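You operate a simulated robot arm through the tools that you are given. There is no shell and no other tool.

You run a simulated robot arm. Do the job below in one go: nothing can be reset, and whatever is moved stays where it is left.

Task
Probe the block on the pad at range B and mark the lane that the screen names.
Fine: the block marked good for good, else the one marked hold; swing the arm clear, block with the teal top back in its row, knob to range A; the adjust knob and the two blocks beside it stay. Where these are worked on the way, their far stop is far enough and under half their travel is too little: knob marked range.

It is judged by the outcome, as a careful person would: the job done as asked, and still so three seconds after it is handed in. It fails if anything else is knocked over, pushed out of place, dropped, spilled or broken.

Robot
A 6-joint arm with a two-finger parallel gripper, fixed in place. Base frame: the origin is on the floor under the middle of its stand, x ahead of it, y to its left, z up; the work surface is at about z = 860. Readings come in mm, rad, newtons and seconds.
With the tool pointing down near the work surface it reaches from about 240 to 640 mm from the base axis. Its first joint turns from -1.152 to 1.152 rad. Payload 2.7 kg.
The tool frame sits at the grasp point between the pads (the TCP): z along the fingers, y along the line on which they close. The tips reach 23 mm beyond it. The gripper opens to 94 mm. The fingers are 38 mm wide and 10 mm thick; the gripper's body (54 by 96 mm) begins 39 mm behind the TCP.
Orientation is told as [roll, pitch, yaw] about the base's x, y, z axes, in that order, counted from this pose: with the fingers straight down and closing along the base's y, the tool's x points along the base's -x, its y along +y and its z along -z.

Tools
- The arm moves only by the tool send_rows. Its argument "series" is text: rows parted by semicolons, each of 7 numbers parted by spaces: the shift along the tool's x, y, z in mm, then the turn, a rotation vector about the tool's x, y, z in rad, then the finger opening in mm, from 0 to 94. In form: x y z ax ay az hand; .... A call has 1 to 20 rows; each row is the pose to reach, as a shift and turn from the pose commanded when the call began, along the tool's axes at that moment. Each row takes 0.2 s and may step no farther than 50 mm and 0.15 rad from the row before; otherwise, or with a gripper value out of range, the whole call is refused. A pose out of reach is approached as far as the arm can. The call stops where the force on the tool passes 40 N (or 10 N more than at its start, if that is more) or the arm is blocked; 0.2 s more then pass. Each finger travels about 45 mm/s and halts on what it meets, pressing with about 38 N; the grip force reading is that of the motor and also rises with nothing between the fingers. The clock runs only during rows and for 0.2 s after the last one: add rows that repeat a pose to give the fingers time. The reply holds the time, the measured pose of the TCP, the force on the tool along the base axes, the opening and the grip force, in the units named above and with some noise, with the torque about the TCP (base axes, N m) and any sound that the robot's microphone picked up, and new pictures: "show" is both (left out), scene, wrist or none.
- Cameras (640 x 400 px; columns grow to the right, rows downward): "scene" is fixed at [76.2, -444, 1409.6]; the picture's right is [0.74, -0.67, 0.00], its down [-0.43, -0.48, -0.76] and it looks along [0.51, 0.57, -0.65] (base axes); focal length 328 px, centre (320, 200). "wrist" rides on the gripper at [86, 16, -75] in the tool frame; the picture's right is [-0.18, 0.98, 0.00], its down [-0.58, -0.11, -0.81] and it looks along [-0.79, -0.15, 0.59] (tool axes); focal length 243 px, centre (320, 200).
- pixel_to_xyz(camera, pixels): there is no depth. For up to 12 entries [column, row, z] of the newest picture of that camera ("zoom" is the newest enlarged one), the place [x, y] in the base frame at which the ray of that pixel passes the height z, good to about 2 mm, but the place of the scene camera against the robot may be out by one fixed shift of up to 25 mm in any direction. No time passes.
- zoom(camera, box): a new picture of the part [left, top, right, bottom] of that camera's present view, enlarged. No time passes.
- close_job(): hands the job in; it is judged then, once.

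Leave the gripper open and the arm clear of the work at the hand-in unless told otherwise.

The tools are called as name(argument=value, ...) on one line, values as JSON. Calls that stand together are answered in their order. send_rows: Moves the arm, as the interface text tells. Its arguments: {"type":"object","properties":{"series":{"type":"string"},"show":{"type":"string","enum":["both","scene","wrist","none"]}},"required":["series"]} The other tools are called the same way: pixel_to_xyz (camera, pixels) gives the place at which the rays of pixels pass given heights; zoom (camera, box) takes an enlarged picture of a part of a camera's view; close_job () hands the job in.

At the start:

```text
time: 0.0
ee_pos: [330.1, -33.5, 1150.2]
ee_rot: [0.0, 0.001, -0.002]
force: [-0.1, 0.5, -0.3]
torque: [-0.02, 0.0, 0.02]
finger_gap: 94.1
grasp_force: 0.1
```

scene: 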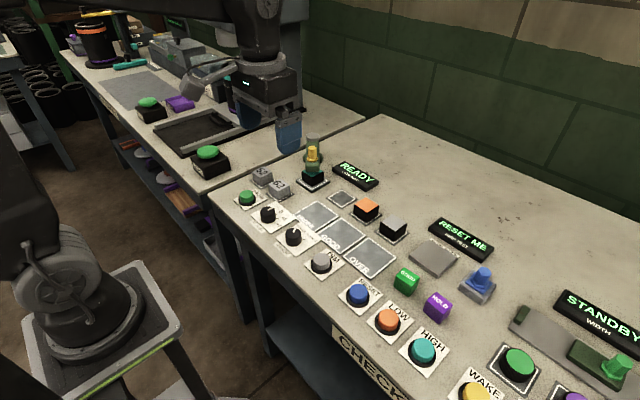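
wrist: 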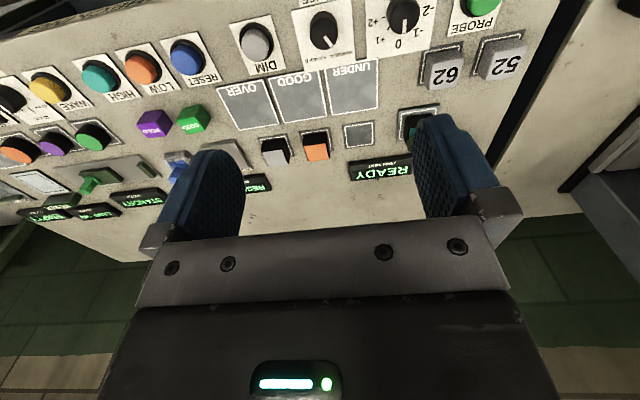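

I see a bench with a probe station, knobs, lanes marked UNDER/GOOD/OVER, and blocks. First I'll enlarge parts of the pictures to read the labels.

zoom(camera="scene", box=[220, 120, 420, 280])

zoom(camera="wrist", box=[210, 0, 540, 190])

zoom(camera="scene", box=[330, 200, 640, 400])

zoom(camera="wrist", box=[0, 20, 280, 230])

zoom(camera="scene", box=[50, 0, 330, 180])

```text
2.50 times, centred on (320, 200) of scene
```

zoom: 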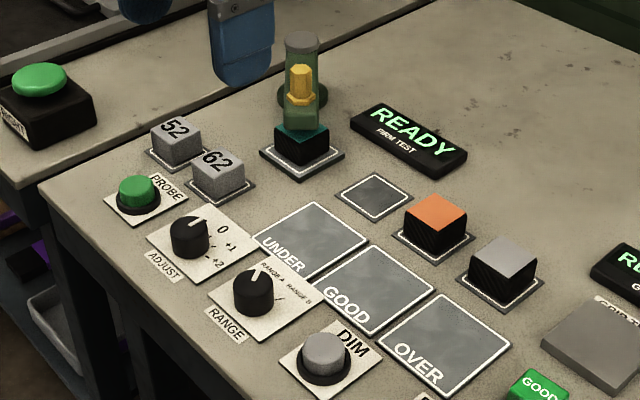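

```text
1.94 times, centred on (375, 95) of wrist
```

zoom: 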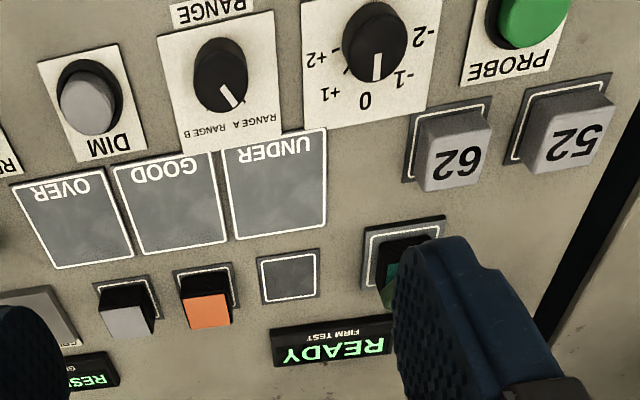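

```text
2.00 times, centred on (485, 300) of scene
```

zoom: 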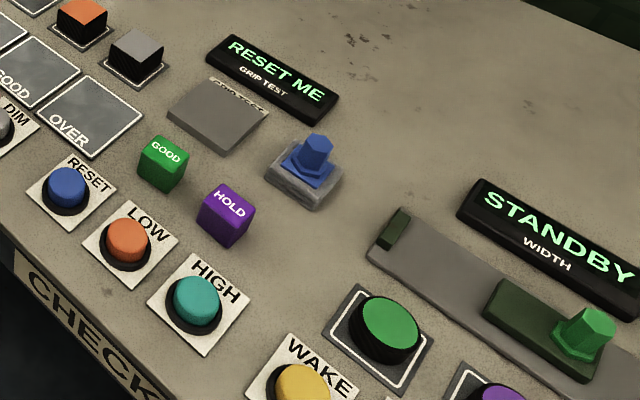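

```text
1.90 times, centred on (140, 125) of wrist
```

zoom: 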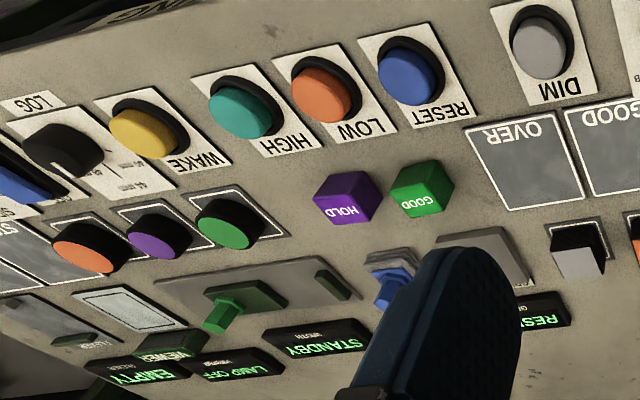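

```text
2.22 times, centred on (190, 90) of scene
```

zoom: 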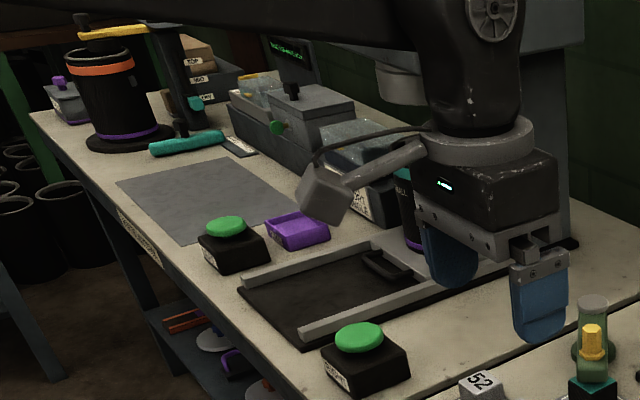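

The READY "FIRM TEST" station has a teal-topped block under a green/yellow probe; the range knob points at A. Looking closer at the probe, the knob and the screens.

zoom(camera="scene", box=[280, 125, 360, 205])

zoom(camera="scene", box=[225, 180, 325, 260])

zoom(camera="wrist", box=[290, 0, 430, 80])

pixel_to_xyz(camera="wrist", pixels=[[324, 30, 880], [405, 15, 880], [482, 3, 880], [359, 133, 860], [316, 148, 885], [275, 155, 885], [354, 90, 860], [300, 95, 860], [247, 105, 860], [440, 75, 880], [505, 65, 880], [192, 118, 880]])

pixel_to_xyz(camera="scene", pixels=[[268, 213, 880], [293, 235, 880], [246, 196, 880], [343, 199, 860], [367, 206, 885], [394, 222, 885], [318, 215, 860], [340, 235, 860], [369, 257, 860], [279, 185, 880], [262, 174, 880], [406, 275, 880]])

```text
5.00 times, centred on (320, 165) of scene
```

zoom: 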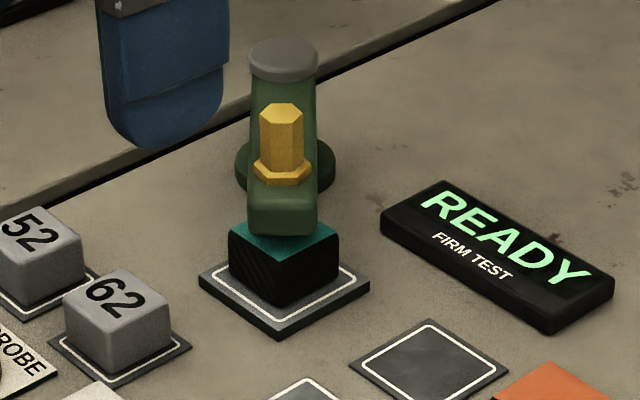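

```text
5.00 times, centred on (275, 220) of scene
```

zoom: 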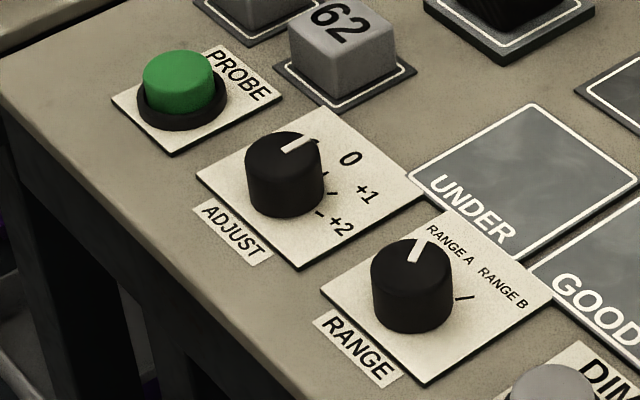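

```text
4.57 times, centred on (360, 40) of wrist
```

zoom: 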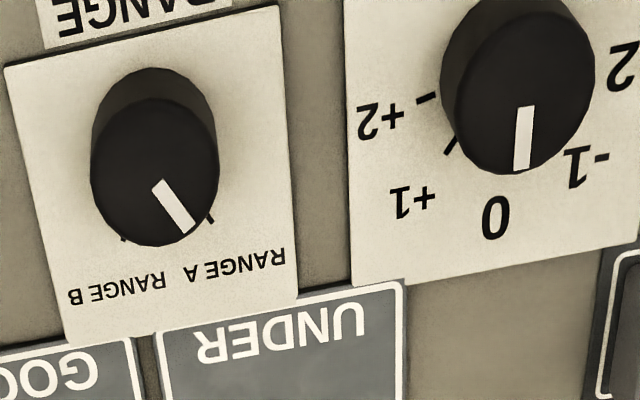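

```text
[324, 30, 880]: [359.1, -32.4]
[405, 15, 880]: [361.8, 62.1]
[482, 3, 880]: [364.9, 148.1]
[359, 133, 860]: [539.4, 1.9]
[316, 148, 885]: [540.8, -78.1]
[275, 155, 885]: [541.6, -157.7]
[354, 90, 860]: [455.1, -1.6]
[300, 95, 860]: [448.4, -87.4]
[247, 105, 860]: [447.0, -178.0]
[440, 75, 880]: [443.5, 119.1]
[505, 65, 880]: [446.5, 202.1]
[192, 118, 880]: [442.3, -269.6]
```

```text
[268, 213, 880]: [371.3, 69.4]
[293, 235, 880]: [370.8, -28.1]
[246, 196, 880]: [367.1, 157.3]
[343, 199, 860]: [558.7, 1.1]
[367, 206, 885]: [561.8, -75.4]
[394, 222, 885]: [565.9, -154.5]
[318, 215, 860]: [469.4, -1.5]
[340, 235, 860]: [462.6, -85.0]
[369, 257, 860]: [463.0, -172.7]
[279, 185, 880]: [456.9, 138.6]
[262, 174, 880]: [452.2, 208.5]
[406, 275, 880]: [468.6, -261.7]
```

The RANGE knob points at A; clockwise seen from above goes to B. The probe's green arm (with yellow hexagon handle) sits over the teal block. I'll move back and sideways, staying high, for a clear wrist view of the probe station.

send_rows(series="20 35 0 0 0 0 94; 40 70 0 0 0 0 94; 60 100 0 0 0 0 94; 60 120 0 0 0 0 94; 60 120 0 0 0 0 94")

```text
time: 1.2
ee_pos: [269.3, 84.5, 1150.0]
ee_rot: [0.0, 0.0, -0.001]
force: [-0.3, 0.3, 0.5]
torque: [-0.01, -0.02, -0.03]
finger_gap: 94.0
grasp_force: 0.1
```

scene: 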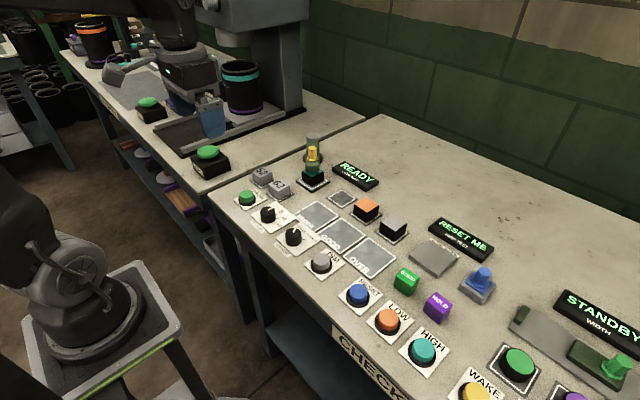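
wrist: 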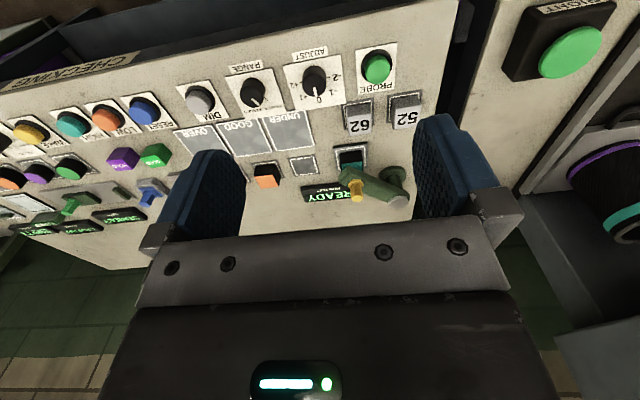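

zoom(camera="wrist", box=[290, 130, 430, 220])

zoom(camera="wrist", box=[220, 40, 410, 150])

pixel_to_xyz(camera="wrist", pixels=[[253, 95, 880], [315, 78, 880], [376, 67, 880], [358, 122, 880], [404, 115, 880], [350, 160, 885], [303, 165, 860], [356, 182, 940], [400, 200, 940], [266, 182, 885], [199, 100, 880]])

```text
4.44 times, centred on (360, 175) of wrist
```

zoom: 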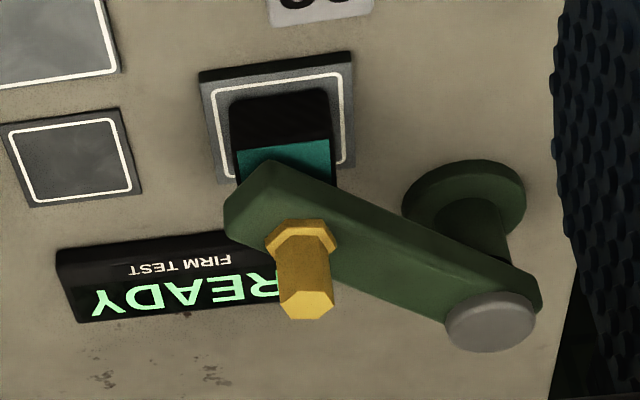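

```text
3.37 times, centred on (315, 95) of wrist
```

zoom: 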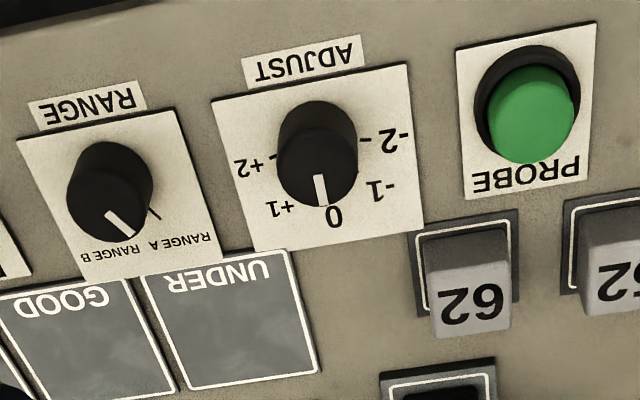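

```text
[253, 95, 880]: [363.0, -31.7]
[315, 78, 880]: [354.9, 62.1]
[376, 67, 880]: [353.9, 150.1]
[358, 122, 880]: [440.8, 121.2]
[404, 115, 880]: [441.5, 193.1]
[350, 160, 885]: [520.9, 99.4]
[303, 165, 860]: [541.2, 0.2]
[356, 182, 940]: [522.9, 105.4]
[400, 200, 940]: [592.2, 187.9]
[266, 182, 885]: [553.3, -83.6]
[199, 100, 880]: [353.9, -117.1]
```

The pivot pole stands left-behind the pad, the arm ends over the teal block. Now I'll go down and back in front of the RANGE knob to see the dial closely.

send_rows(series="5 -29 32 0 0 0 94; 10 -58 65 0 0 0 94; 15 -87 97 0 0 0 94; 19 -116 130 0 0 0 94; 19 -116 130 0 0 0 94", show="wrist")

```text
time: 2.4
ee_pos: [250.6, -31.5, 1019.0]
ee_rot: [-0.001, 0.001, 0.0]
force: [0.6, 0.3, 0.1]
torque: [0.0, -0.02, -0.01]
finger_gap: 94.0
grasp_force: 0.1
```

wrist: 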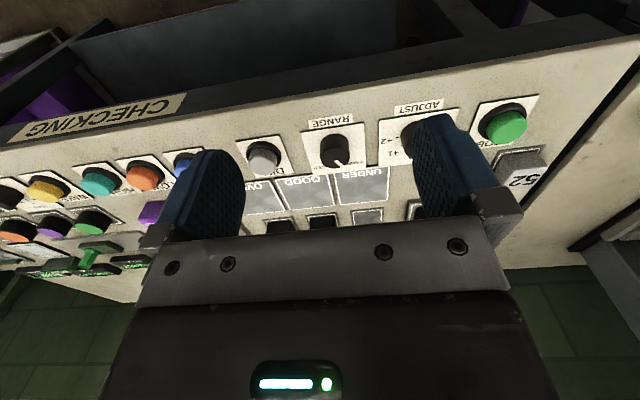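

zoom(camera="wrist", box=[290, 110, 380, 190])

pixel_to_xyz(camera="wrist", pixels=[[334, 158, 860], [335, 143, 885], [335, 143, 890], [320, 168, 860], [352, 165, 860], [303, 133, 860], [362, 125, 860]])

```text
5.00 times, centred on (335, 150) of wrist
```

zoom: 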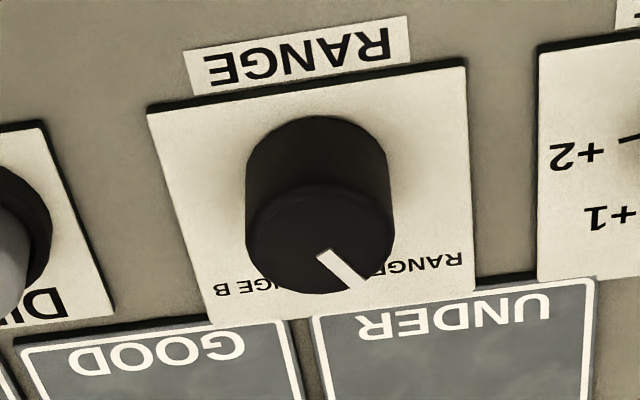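

```text
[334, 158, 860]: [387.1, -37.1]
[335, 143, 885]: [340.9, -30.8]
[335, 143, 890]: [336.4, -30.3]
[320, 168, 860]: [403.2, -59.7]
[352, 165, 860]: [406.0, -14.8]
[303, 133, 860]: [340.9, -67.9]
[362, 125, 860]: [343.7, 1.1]
```

pixel_to_xyz(camera="wrist", pixels=[[334.4, 143.5, 862], [335, 158, 880], [335, 158, 885], [335, 158, 890], [335, 158, 895], [300.6, 132, 862], [364, 122.4, 862], [366, 166, 862], [313.4, 175, 862], [320.4, 158, 890], [349.5, 157, 890], [335, 168, 890]])

```text
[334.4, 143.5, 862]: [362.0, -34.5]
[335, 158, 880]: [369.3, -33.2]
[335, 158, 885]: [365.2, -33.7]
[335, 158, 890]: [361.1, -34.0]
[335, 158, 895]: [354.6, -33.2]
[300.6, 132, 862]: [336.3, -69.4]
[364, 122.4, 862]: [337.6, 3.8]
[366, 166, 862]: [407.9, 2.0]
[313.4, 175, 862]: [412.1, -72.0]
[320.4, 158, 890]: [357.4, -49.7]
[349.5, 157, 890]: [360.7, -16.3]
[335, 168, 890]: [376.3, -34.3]
```

The RANGE knob is centred near (362, -34), about 33 mm across, top at about z 890, pointer about 45° toward A (pixel 344,168). I'll move above it, pre-turned 45° anticlockwise, fingers at 60 mm.

send_rows(series="-18.5 -0.5 10 0 0 -0.13 60; -37 -1 20 0 0 -0.26 60; -55.5 -1.5 30 0 0 -0.39 60; -74 -2 40 0 0 -0.52 60; -92.5 -2.5 50 0 0 -0.65 60; -111 -2.5 59 0 0 -0.78 60; -111 -2.5 59 0 0 -0.78 60")

```text
time: 4.0
ee_pos: [362.4, -34.5, 960.8]
ee_rot: [0.0, 0.002, 0.783]
force: [-0.1, -0.7, 0.0]
torque: [-0.01, 0.01, 0.01]
finger_gap: 60.0
grasp_force: 0.0
```

scene: 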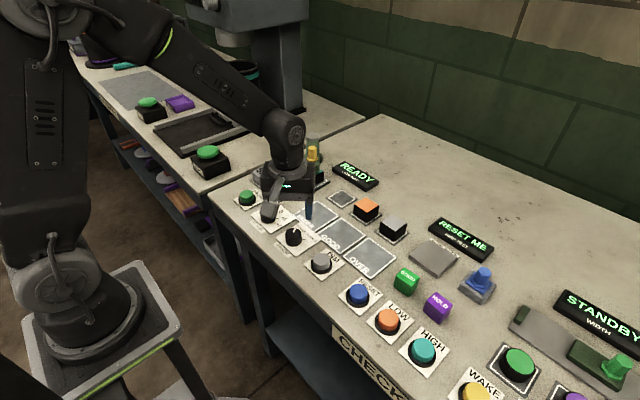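
wrist: 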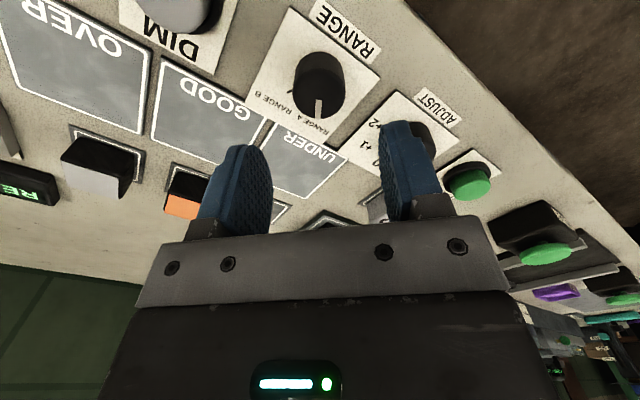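

The knob top at (317, 98) lines up with the axis below the fingers. Checking the numbers before descending.

pixel_to_xyz(camera="wrist", pixels=[[317, 98, 890], [295, 97, 890], [342, 98, 890], [318, 118, 890], [318, 65, 862]])

zoom(camera="wrist", box=[240, 0, 400, 150])

```text
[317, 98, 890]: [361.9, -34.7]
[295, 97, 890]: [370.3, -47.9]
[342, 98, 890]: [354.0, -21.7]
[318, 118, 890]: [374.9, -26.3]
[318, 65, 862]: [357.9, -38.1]
```

```text
2.67 times, centred on (320, 75) of wrist
```

zoom: 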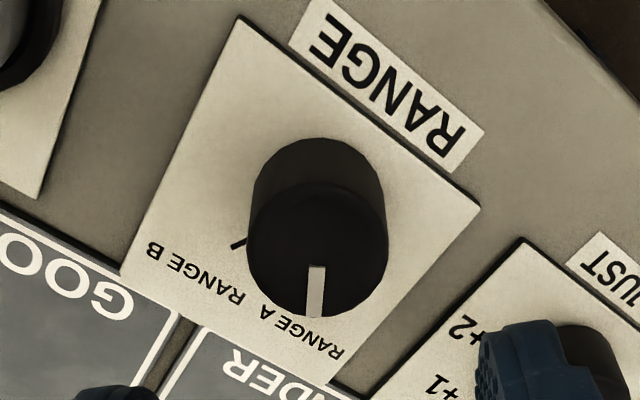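

pixel_to_xyz(camera="wrist", pixels=[[289.3, 91.1, 863], [278, 98, 863], [298, 115, 863], [320, 127, 863], [318.5, 100, 890], [318.5, 118, 890]])

```text
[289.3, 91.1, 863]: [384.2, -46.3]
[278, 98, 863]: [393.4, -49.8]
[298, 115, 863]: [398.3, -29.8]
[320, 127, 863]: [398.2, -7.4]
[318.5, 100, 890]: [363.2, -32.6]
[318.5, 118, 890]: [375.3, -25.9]
```

B tick is about 60° clockwise from A. I'll go down to TCP z ≈ 889 with fingers at 60, then close gently on the knob.

send_rows(series="0 0 25 0 0 0 60; 0 0 50 0 0 0 60; 0 0 64 0 0 0 60; 0 0 71 0 0 0 60; 0 0 71 0 0 0 45; 0 0 71 0 0 0 34; 0 0 71 0 0 0 30; 0 0 71 0 0 0 30", show="wrist")

```text
time: 5.8
ee_pos: [362.1, -33.5, 890.0]
ee_rot: [-0.003, -0.001, 0.779]
force: [7.4, -11.2, -3.8]
torque: [0.06, -0.08, -0.04]
finger_gap: 36.0
grasp_force: 6.9
```

wrist: 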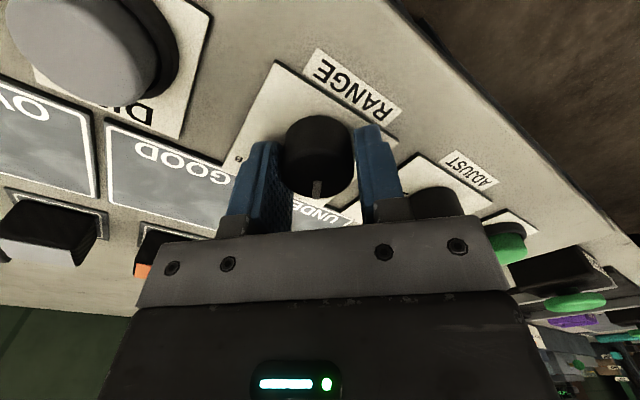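

Fingers meet the knob at 36 mm gap. I'll tighten a bit more and let it settle.

send_rows(series="0 0 0 0 0 0 26; 0 0 0 0 0 0 24; 0 0 0 0 0 0 24", show="none")

```text
time: 6.6
ee_pos: [363.2, -32.9, 890.4]
ee_rot: [-0.001, 0.0, 0.781]
force: [15.9, -22.6, -5.8]
torque: [-0.29, -0.03, -0.08]
finger_gap: 34.2
grasp_force: 45.2
```

There's about 27 N sideways along the closing line, so the grip is off-centre. I'll shift 1 mm along tool −y to relieve it and check.

send_rows(series="0 -0.6 0 0 0 0 24; 0 -0.6 0 0 0 0 24", show="none")

```text
time: 7.2
ee_pos: [362.8, -33.1, 891.5]
ee_rot: [0.0, -0.003, 0.779]
force: [11.6, -27.3, 2.8]
torque: [0.44, -0.89, -0.14]
finger_gap: 34.2
grasp_force: 44.9
```

send_rows(series="0 0.6 0 0 0 0 24; 0 1.2 0 0 0 0 24; 0 1.2 0 0 0 0 24", show="none")

```text
time: 7.9
ee_pos: [363.6, -33.9, 890.9]
ee_rot: [-0.003, -0.001, 0.782]
force: [4.9, -6.7, -4.1]
torque: [-0.01, 0.25, -0.34]
finger_gap: 34.1
grasp_force: 45.0
stopped in row 3: the force on the tool passed its limit at 40 N (the readings are from after the stop); the commanded pose is now the measured one
```

Now the sideways force has relaxed to about 8 N with the grip at 34 mm. I'll turn clockwise in small steps toward B.

send_rows(series="0 0 0 0 0 0.08 24; 0 0 0 0 0 0.16 24; 0 0 0 0 0 0.24 24; 0 0 0 0 0 0.32 24; 0 0 0 0 0 0.40 24", show="wrist")

```text
time: 9.1
ee_pos: [365.2, -34.7, 892.5]
ee_rot: [-0.003, -0.005, 0.378]
force: [12.2, -23.5, -6.7]
torque: [-0.28, 0.61, 0.06]
finger_gap: 34.3
grasp_force: 44.6
```

wrist: 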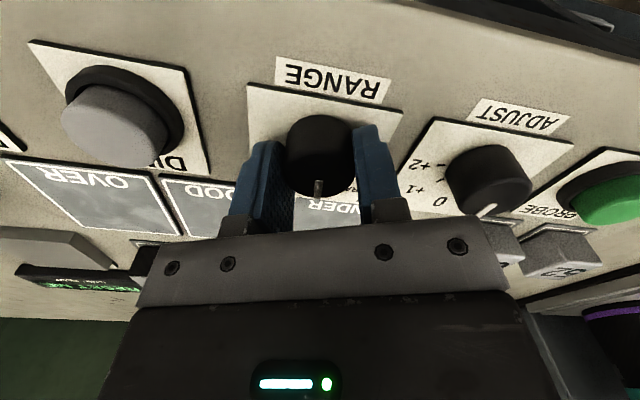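

The pointer has turned along with the fingers (pixel 319,187). I'll ease the sideways force by ~1.5 mm and keep turning.

send_rows(series="0 -1 0 0 0 0 24; 0 -1.5 0 0 0 0.07 24; 0 -1.5 0 0 0 0.14 24; 0 -1.5 0 0 0 0.21 24; 0 -1.5 0 0 0 0.28 24", show="none")

```text
time: 10.3
ee_pos: [363.2, -35.1, 891.4]
ee_rot: [-0.001, -0.003, 0.1]
force: [8.0, -14.1, 5.3]
torque: [0.28, 0.83, 0.03]
finger_gap: 33.9
grasp_force: 45.0
```

send_rows(series="0 -0.5 0 0 0 0.07 24; 0 -0.5 0 0 0 0.14 24; 0 -0.5 0 0 0 0.21 24; 0 -0.5 0 0 0 0.28 24", show="wrist")

```text
time: 11.3
ee_pos: [364.8, -35.4, 892.1]
ee_rot: [0.001, -0.004, -0.182]
force: [7.2, -16.5, 12.5]
torque: [0.04, 0.89, 0.03]
finger_gap: 34.0
grasp_force: 44.8
```

wrist: 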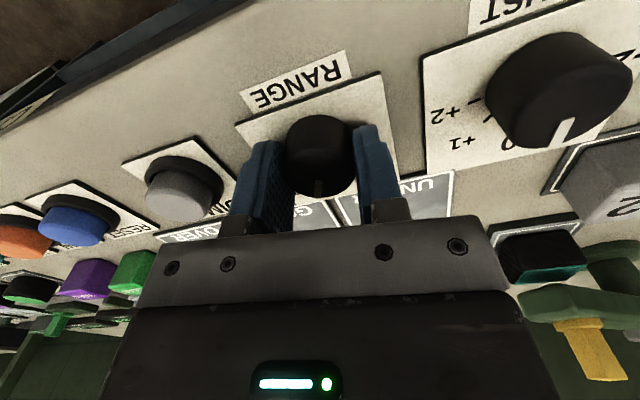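

Rotated about 0.96 rad so far, pointer still with the fingers. Continuing gently until the stop is felt.

send_rows(series="0 -0.5 0 0 0 0.04 24; 0 -0.5 0 0 0 0.08 24; 0 -0.5 0 0 0 0.12 24", show="none")

```text
time: 12.1
ee_pos: [363.5, -35.8, 890.6]
ee_rot: [0.0, -0.004, -0.299]
force: [5.3, -7.6, 5.9]
torque: [0.19, -0.02, 0.17]
finger_gap: 34.1
grasp_force: 25.1
```

send_rows(series="0 0 0 0 0 0.04 24; 0 0 0 0 0 0.08 24; 0 0 0 0 0 0.08 24", show="wrist")

```text
time: 12.9
ee_pos: [362.6, -36.0, 890.8]
ee_rot: [-0.003, -0.002, -0.377]
force: [0.0, -2.0, 6.7]
torque: [0.01, 0.15, 0.92]
finger_gap: 34.4
grasp_force: 45.5
```

wrist: 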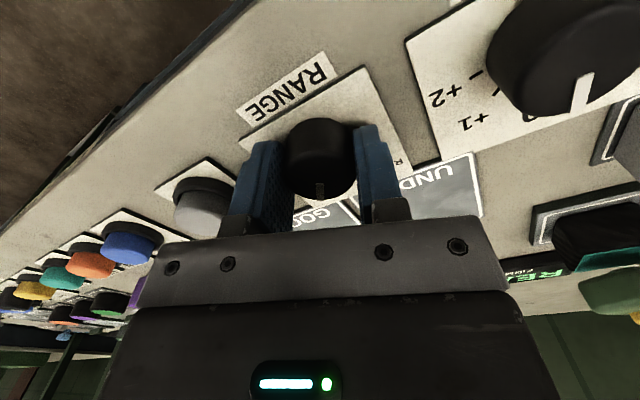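

Torque about z jumped to 0.92 N·m: the knob is at its far stop. I'll open and rise straight up, then look at the dial.

send_rows(series="0 0 0 0 0 -0.02 40; 0 0 0 0 0 -0.02 60; 0 0 0 0 0 -0.02 60; 0 0 -40 0 0 -0.02 60; 0 0 -80 0 0 -0.02 60; 0 0 -80 0 0 -0.02 60")

```text
time: 14.3
ee_pos: [363.3, -36.5, 974.1]
ee_rot: [0.0, -0.004, -0.36]
force: [0.3, -0.2, -0.2]
torque: [0.01, -0.02, -0.01]
finger_gap: 60.1
grasp_force: 0.1
```

scene: 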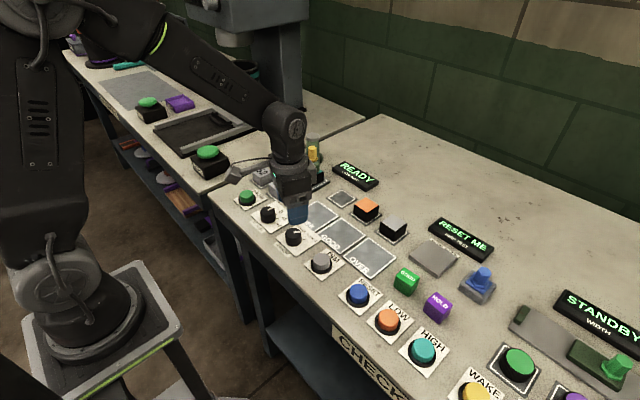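
wrist: 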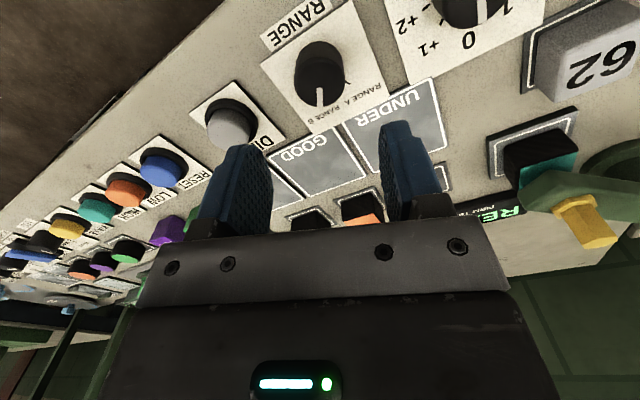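

zoom(camera="wrist", box=[255, 0, 415, 140])

zoom(camera="wrist", box=[470, 80, 640, 250])

zoom(camera="scene", box=[260, 215, 330, 265])

```text
2.86 times, centred on (335, 70) of wrist
```

zoom: 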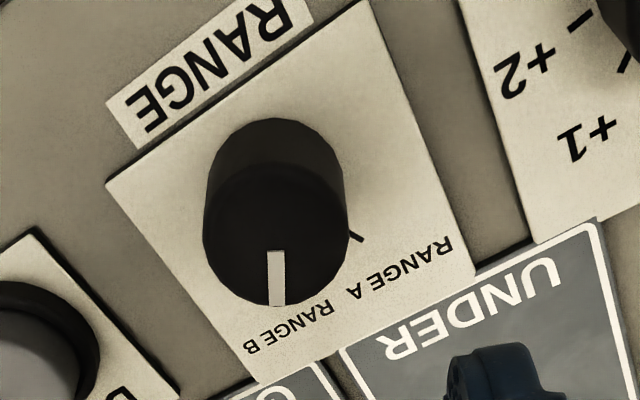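

```text
2.35 times, centred on (555, 165) of wrist
```

zoom: 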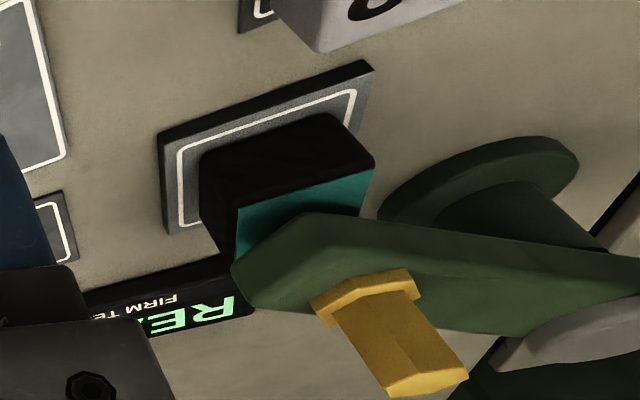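

```text
8.00 times, centred on (295, 240) of scene
```

zoom: 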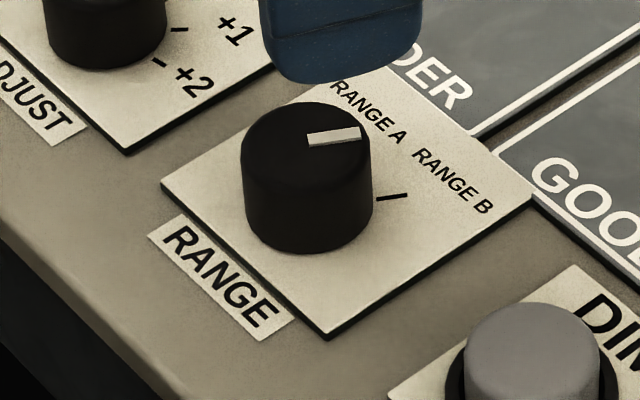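

The pointer is parallel to the B tick: knob is at RANGE B. Next I'll go over the green PROBE button near (354, 150), closing the fingers on the way.

send_rows(series="15 34 0 0 0 -0.07 45; 30 68 0 0 0 -0.14 30; 45 103 0 0 0 -0.21 15; 60 137 0 0 0 -0.29 0; 74 171 0 0 0 -0.36 0; 74 171 0 0 0 -0.36 0; 74 171 0 0 0 -0.36 0", show="both")

```text
time: 15.9
ee_pos: [354.5, 149.4, 970.2]
ee_rot: [-0.003, -0.004, 0.002]
force: [-0.5, -1.1, 0.9]
torque: [-0.05, 0.0, -0.01]
finger_gap: 0.0
grasp_force: 38.3
```

scene: 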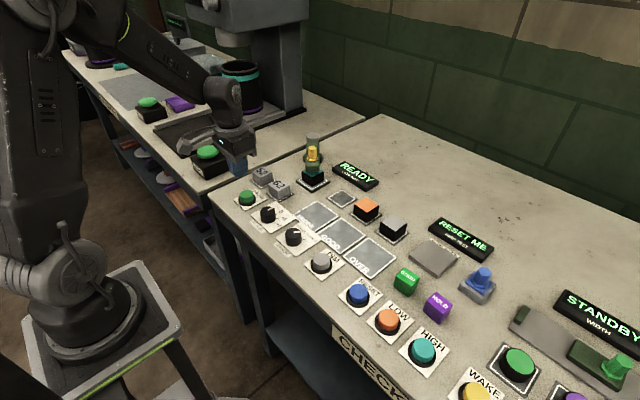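
wrist: 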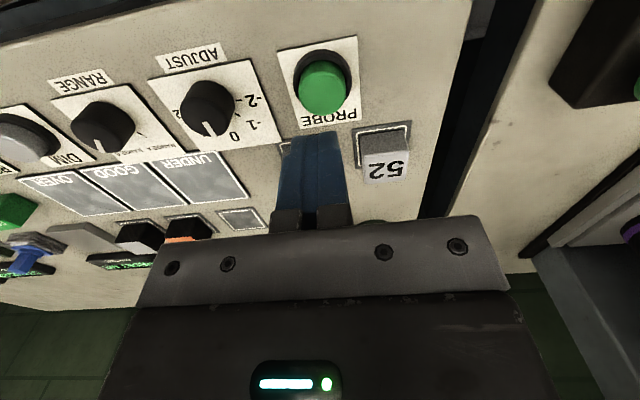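

pixel_to_xyz(camera="wrist", pixels=[[322, 95, 875], [322, 95, 880], [322, 95, 885], [322, 80, 862], [300, 93, 880], [346, 93, 880]])

zoom(camera="wrist", box=[260, 20, 400, 140])

zoom(camera="scene", box=[230, 130, 400, 210])

```text
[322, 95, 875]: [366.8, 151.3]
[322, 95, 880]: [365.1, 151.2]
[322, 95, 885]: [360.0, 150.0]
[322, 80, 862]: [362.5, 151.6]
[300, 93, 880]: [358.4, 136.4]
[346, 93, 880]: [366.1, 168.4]
```

```text
3.33 times, centred on (330, 80) of wrist
```

zoom: 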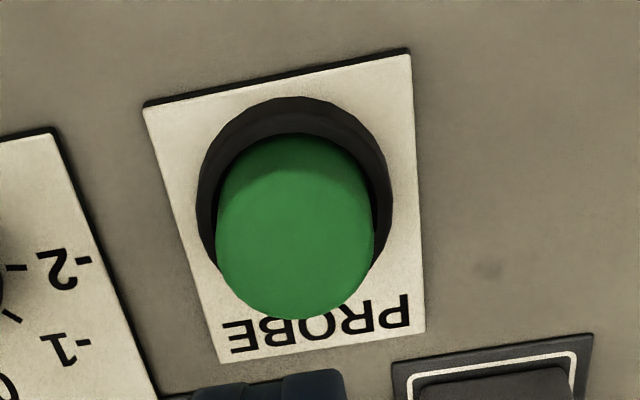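

```text
3.76 times, centred on (315, 170) of scene
```

zoom: 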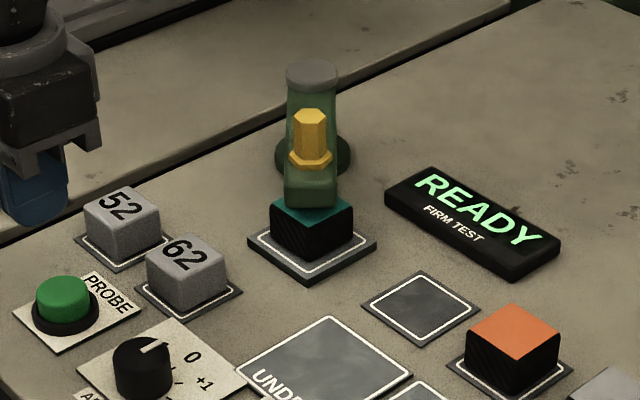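

PROBE button's centre is about (360, 151), top about z 885. I'll come down with closed fingertips and press in small steps, then rise.

send_rows(series="-5.5 1 30 0 0 0 0; -5.5 1 52 0 0 0 0; -5.5 1 58 0 0 0 0; -5.5 1 61 0 0 0 0; -5.5 1 64 0 0 0 0; -5.5 1 67 0 0 0 0", show="scene")

```text
time: 17.3
ee_pos: [361.2, 152.4, 904.3]
ee_rot: [-0.003, -0.004, 0.001]
force: [-1.3, 1.0, 5.1]
torque: [0.02, 0.05, 0.0]
finger_gap: 0.0
grasp_force: 37.8
heard: click
```

scene: 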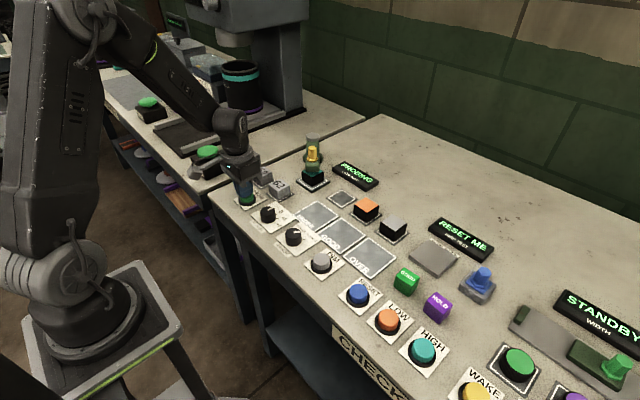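

A click was heard and the screen reads "PROBING". I'll rise and wait for the result.

send_rows(series="0 0 -20 0 0 0 0; 0 0 -50 0 0 0 0; 0 0 -80 0 0 0 0; 0 0 -80 0 0 0 0; 0 0 -80 0 0 0 0; 0 0 -80 0 0 0 0; 0 0 -80 0 0 0 0; 0 0 -80 0 0 0 0; 0 0 -80 0 0 0 0", show="scene")

zoom(camera="scene", box=[270, 120, 400, 210])

```text
time: 19.3
ee_pos: [358.4, 152.9, 984.3]
ee_rot: [0.0, -0.004, 0.001]
force: [-0.7, -0.3, 0.7]
torque: [0.0, -0.02, -0.04]
finger_gap: 0.1
grasp_force: 37.7
```

scene: 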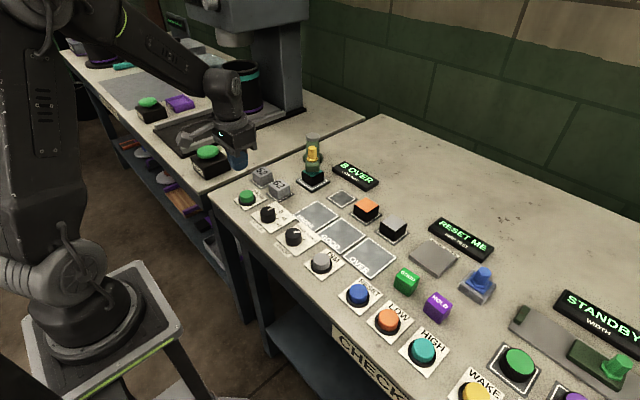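

```text
4.44 times, centred on (335, 165) of scene
```

zoom: 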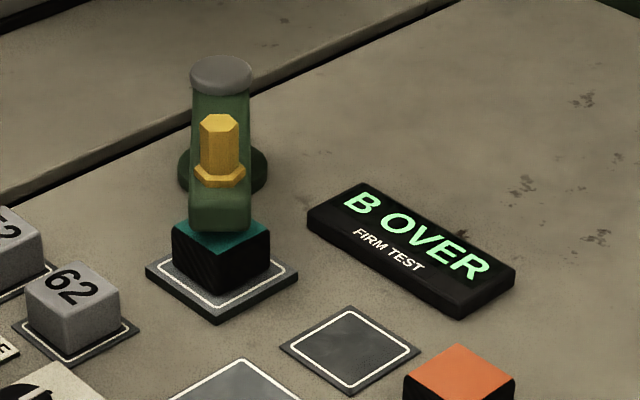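

The screen reads "B OVER", so the lane is OVER and the HOLD block is the marker. I'll travel right to view the HOLD block (purple, pixel 438,306 in the scene).

send_rows(series="1 -45 -2 0 0 0 10; 2 -90 -4 0 0 0 20; 3 -135 -6 0 0 0 30; 4 -180 -8 0 0 0 40; 5 -225 -10 0 0 0 50; 6 -270 -12 0 0 0 60; 7 -315 -14 0 0 0 70; 8 -360 -16 0 0 0 70; 8 -405 -16 0 0 0 70; 8 -450 -16 0 0 0 70; 8 -480 -16 0 0 0 70; 8 -480 -16 0 0 0 70")

```text
time: 21.9
ee_pos: [348.3, -328.6, 1001.5]
ee_rot: [-0.002, -0.003, 0.002]
force: [0.0, 0.2, 0.5]
torque: [0.03, -0.01, 0.02]
finger_gap: 69.9
grasp_force: 0.1
```

scene: 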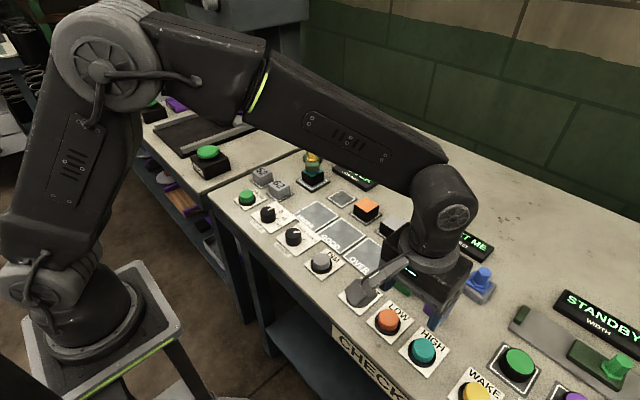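
wrist: 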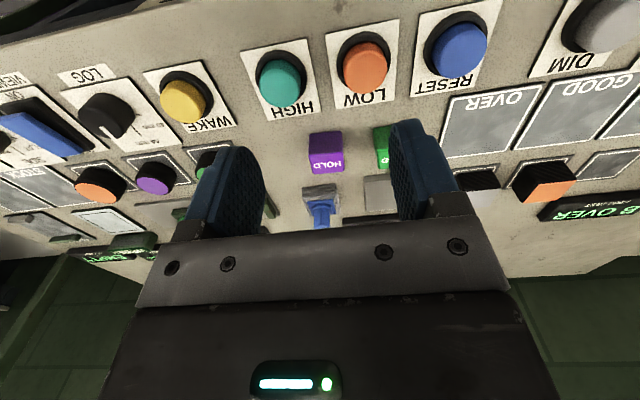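

zoom(camera="wrist", box=[280, 110, 430, 240])

pixel_to_xyz(camera="wrist", pixels=[[327, 160, 885], [327, 160, 890], [310, 134, 862], [342, 132, 862], [310, 148, 888], [344, 148, 888], [488, 125, 862], [448, 97, 862], [540, 88, 862], [520, 160, 862], [445, 152, 862]])

```text
3.08 times, centred on (355, 175) of wrist
```

zoom: 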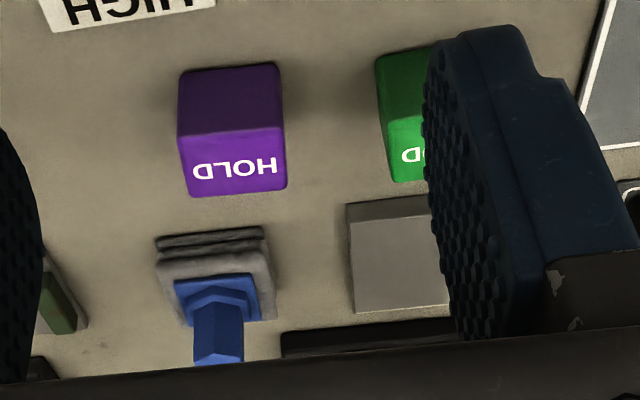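

```text
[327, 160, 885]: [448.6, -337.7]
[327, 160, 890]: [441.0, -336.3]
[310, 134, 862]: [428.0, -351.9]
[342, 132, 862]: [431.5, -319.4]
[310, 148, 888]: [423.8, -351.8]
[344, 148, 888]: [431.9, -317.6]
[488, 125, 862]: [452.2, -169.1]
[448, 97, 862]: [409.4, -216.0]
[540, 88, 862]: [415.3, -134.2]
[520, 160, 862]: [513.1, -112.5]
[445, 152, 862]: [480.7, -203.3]
```

pixel_to_xyz(camera="wrist", pixels=[[309.5, 133.4, 860], [342, 130.5, 860], [308.9, 152.9, 890], [343, 151.6, 890], [344.6, 170.1, 890], [313.8, 174, 890], [308.9, 152.9, 895], [343, 151.6, 895], [344.6, 170.1, 895], [313.8, 174, 895], [326, 162, 890]])

```text
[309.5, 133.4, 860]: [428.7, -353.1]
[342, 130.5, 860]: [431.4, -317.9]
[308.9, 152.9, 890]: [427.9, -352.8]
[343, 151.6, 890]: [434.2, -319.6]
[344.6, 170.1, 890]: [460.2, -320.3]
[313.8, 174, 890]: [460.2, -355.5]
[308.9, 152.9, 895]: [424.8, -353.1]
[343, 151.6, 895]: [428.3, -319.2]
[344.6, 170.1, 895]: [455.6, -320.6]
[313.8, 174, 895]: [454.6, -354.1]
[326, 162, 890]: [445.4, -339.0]
```

HOLD is a ~33 mm cube centred near (445, -336), top about z 892. Now zooming on the OVER lane in the current wrist view to get its centre.

zoom(camera="wrist", box=[420, 60, 640, 230])

zoom(camera="scene", box=[300, 180, 420, 290])

```text
2.35 times, centred on (530, 145) of wrist
```

zoom: 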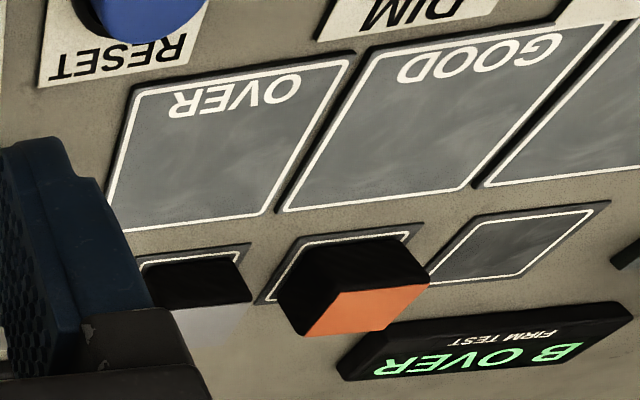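

```text
3.64 times, centred on (360, 235) of scene
```

zoom: 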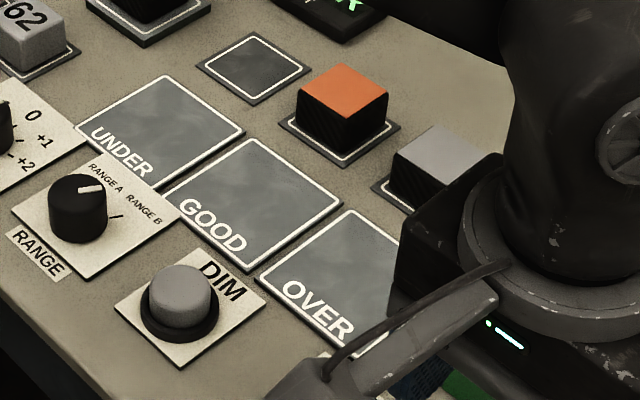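

pixel_to_xyz(camera="wrist", pixels=[[450.4, 98.2, 861], [541.9, 85.4, 861], [505.3, 150.1, 861], [439.8, 156.9, 861], [555.7, 83.3, 861], [642, 71, 861], [583, 140.7, 861], [512.3, 149.1, 861]])

```text
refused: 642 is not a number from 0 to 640
```

pixel_to_xyz(camera="wrist", pixels=[[450.4, 98.2, 861], [541.9, 85.4, 861], [505.3, 150.1, 861], [439.8, 156.9, 861], [555.7, 83.3, 861], [583, 140.7, 861], [512.3, 149.1, 861], [321, 204, 900], [318, 190, 870]])

```text
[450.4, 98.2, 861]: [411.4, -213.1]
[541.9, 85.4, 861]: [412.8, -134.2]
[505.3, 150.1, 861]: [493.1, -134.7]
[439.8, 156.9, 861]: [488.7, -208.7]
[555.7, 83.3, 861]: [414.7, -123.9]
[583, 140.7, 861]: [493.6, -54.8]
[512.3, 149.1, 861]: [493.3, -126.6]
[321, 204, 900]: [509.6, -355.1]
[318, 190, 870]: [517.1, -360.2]
```

OVER lane spans about x 412–491, y −212…−134, centre (451, −173). Now moving over the HOLD block with fingers 56 mm open, staying above it first.

send_rows(series="-32 -3 20 0 0 0 56; -64 -6 40 0 0 0 56; -97 -8 61 0 0 0 56; -97 -8 61 0 0 0 56", show="wrist")

```text
time: 22.9
ee_pos: [449.4, -335.3, 940.2]
ee_rot: [-0.001, -0.003, 0.0]
force: [-0.2, -0.3, -0.8]
torque: [0.04, 0.01, -0.05]
finger_gap: 56.0
grasp_force: 0.0
```

wrist: 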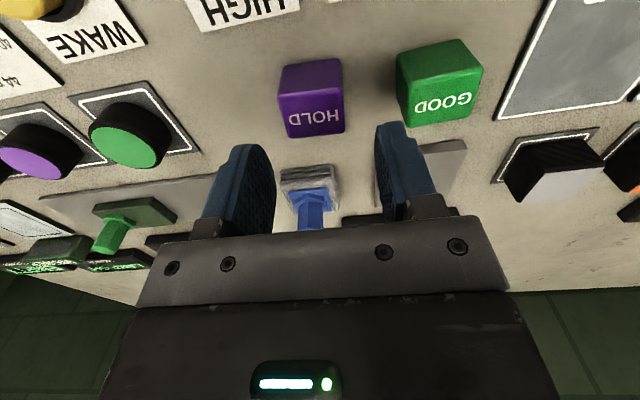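

pixel_to_xyz(camera="wrist", pixels=[[280, 98, 892], [342, 93, 892], [345, 131, 892], [288, 138, 892], [281, 68, 861], [339, 59, 861], [398, 87, 892], [313, 115, 892]])

```text
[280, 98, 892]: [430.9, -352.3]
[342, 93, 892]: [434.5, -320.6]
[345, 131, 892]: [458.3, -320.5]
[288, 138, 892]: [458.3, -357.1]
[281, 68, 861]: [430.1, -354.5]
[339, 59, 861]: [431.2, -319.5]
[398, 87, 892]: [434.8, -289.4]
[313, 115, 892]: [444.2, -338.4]
```

HOLD's centre is about (445, −337). Going down to TCP z ≈ 888 and closing on it.

send_rows(series="2 -1.5 20 0 0 0 56; 2 -1.5 40 0 0 0 56; 2 -1.5 52 0 0 0 56; 2 -1.5 52 0 0 0 44; 2 -1.5 52 0 0 0 34; 2 -1.5 52 0 0 0 26; 2 -1.5 52 0 0 0 26; 2 -1.5 52 0 0 0 26", show="wrist")

```text
time: 24.7
ee_pos: [446.7, -336.8, 887.6]
ee_rot: [-0.001, -0.004, 0.0]
force: [-0.5, -0.1, 0.0]
torque: [0.0, -0.04, 0.04]
finger_gap: 35.3
grasp_force: 38.5
```

wrist: 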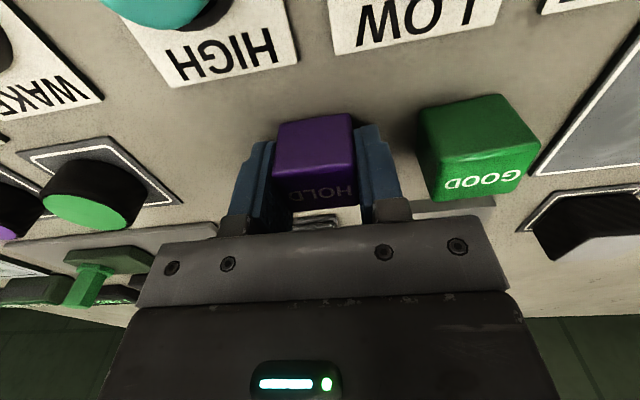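

HOLD is gripped (35 mm). Lifting 70 mm and carrying it over to above the OVER lane.

send_rows(series="0 0 -35 0 0 0 26; 0 0 -70 0 0 0 26; -1 41 -70 0 0 0 26; -2 82 -70 0 0 0 26; -4 123 -70 0 0 0 26; -5 164 -70 0 0 0 26; -5 164 -70 0 0 0 26")

```text
time: 26.3
ee_pos: [452.1, -172.0, 959.0]
ee_rot: [-0.001, -0.003, 0.0]
force: [0.3, 0.7, -0.5]
torque: [-0.04, 0.01, 0.0]
finger_gap: 35.0
grasp_force: 38.3
```

scene: 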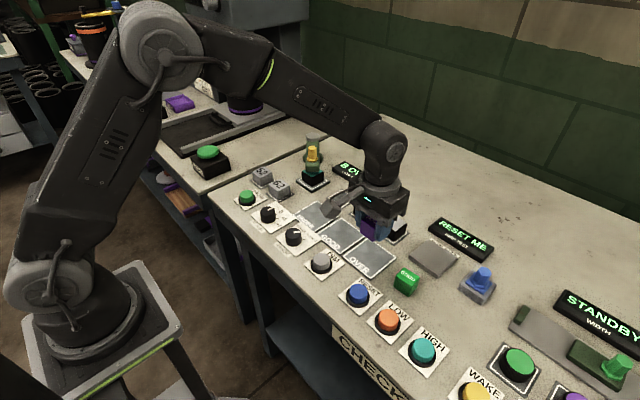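
wrist: 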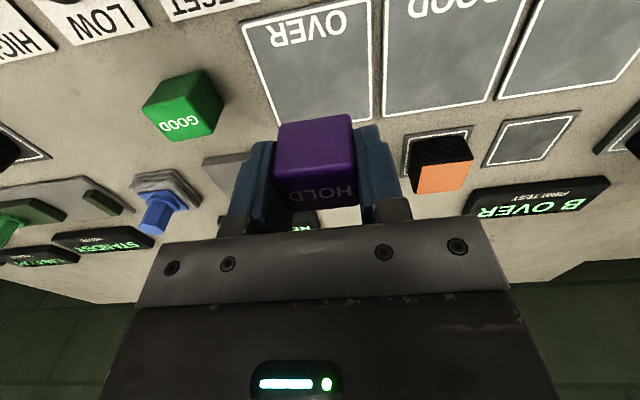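

The OVER lane is directly below the block. Lowering to just touch, then releasing.

send_rows(series="0 0 30 0 0 0 26; 0 0 55 0 0 0 26; 0 0 64 0 0 0 26; 0 0 68 0 0 0 26; 0 0 69 0 0 0 26; 0 0 69 0 0 0 26", show="wrist")

```text
time: 27.7
ee_pos: [452.3, -172.5, 890.5]
ee_rot: [-0.002, -0.008, 0.002]
force: [-6.2, 4.1, 27.9]
torque: [0.12, 0.31, -0.01]
finger_gap: 35.1
grasp_force: 38.7
```

wrist: 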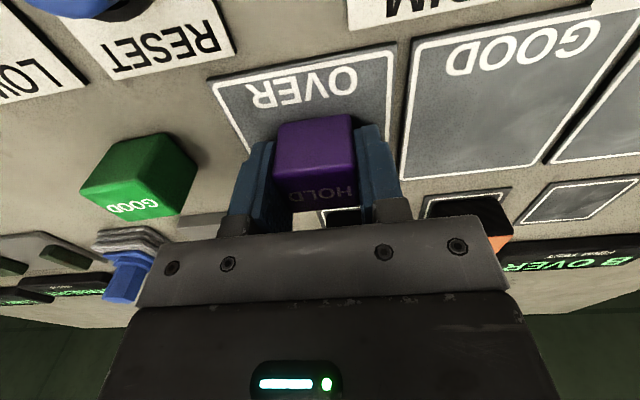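

The block is touching (28 N up). Backing off 1 mm, opening, and rising.

send_rows(series="0 0 -1 0 0 0 26; 0 0 -1 0 0 0 40; 0 0 -1 0 0 0 56; 0 0 -1 0 0 0 56; 0 0 -1 0 0 0 56; 0 0 -30 0 0 0 56; 0 0 -70 0 0 0 56; 0 0 -110 0 0 0 56; 0 0 -110 0 0 0 56")

```text
time: 29.7
ee_pos: [452.5, -172.7, 998.2]
ee_rot: [-0.003, -0.004, 0.0]
force: [-0.9, -0.4, 0.4]
torque: [0.0, 0.0, 0.02]
finger_gap: 56.0
grasp_force: 0.1
```

scene: 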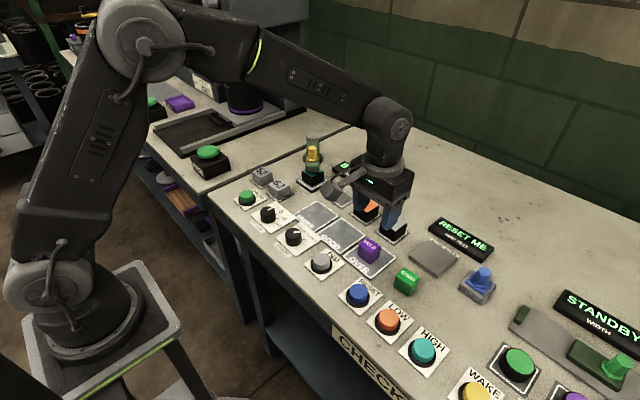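
wrist: 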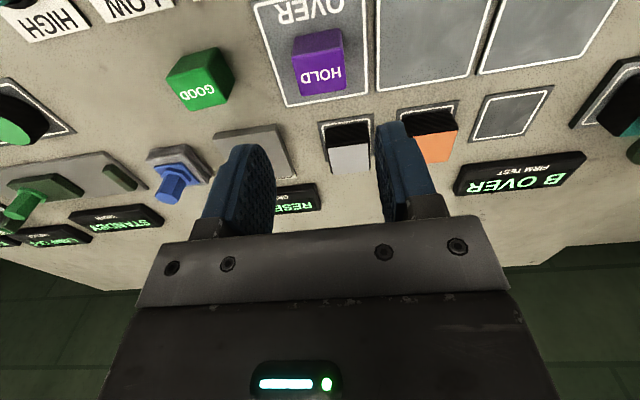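

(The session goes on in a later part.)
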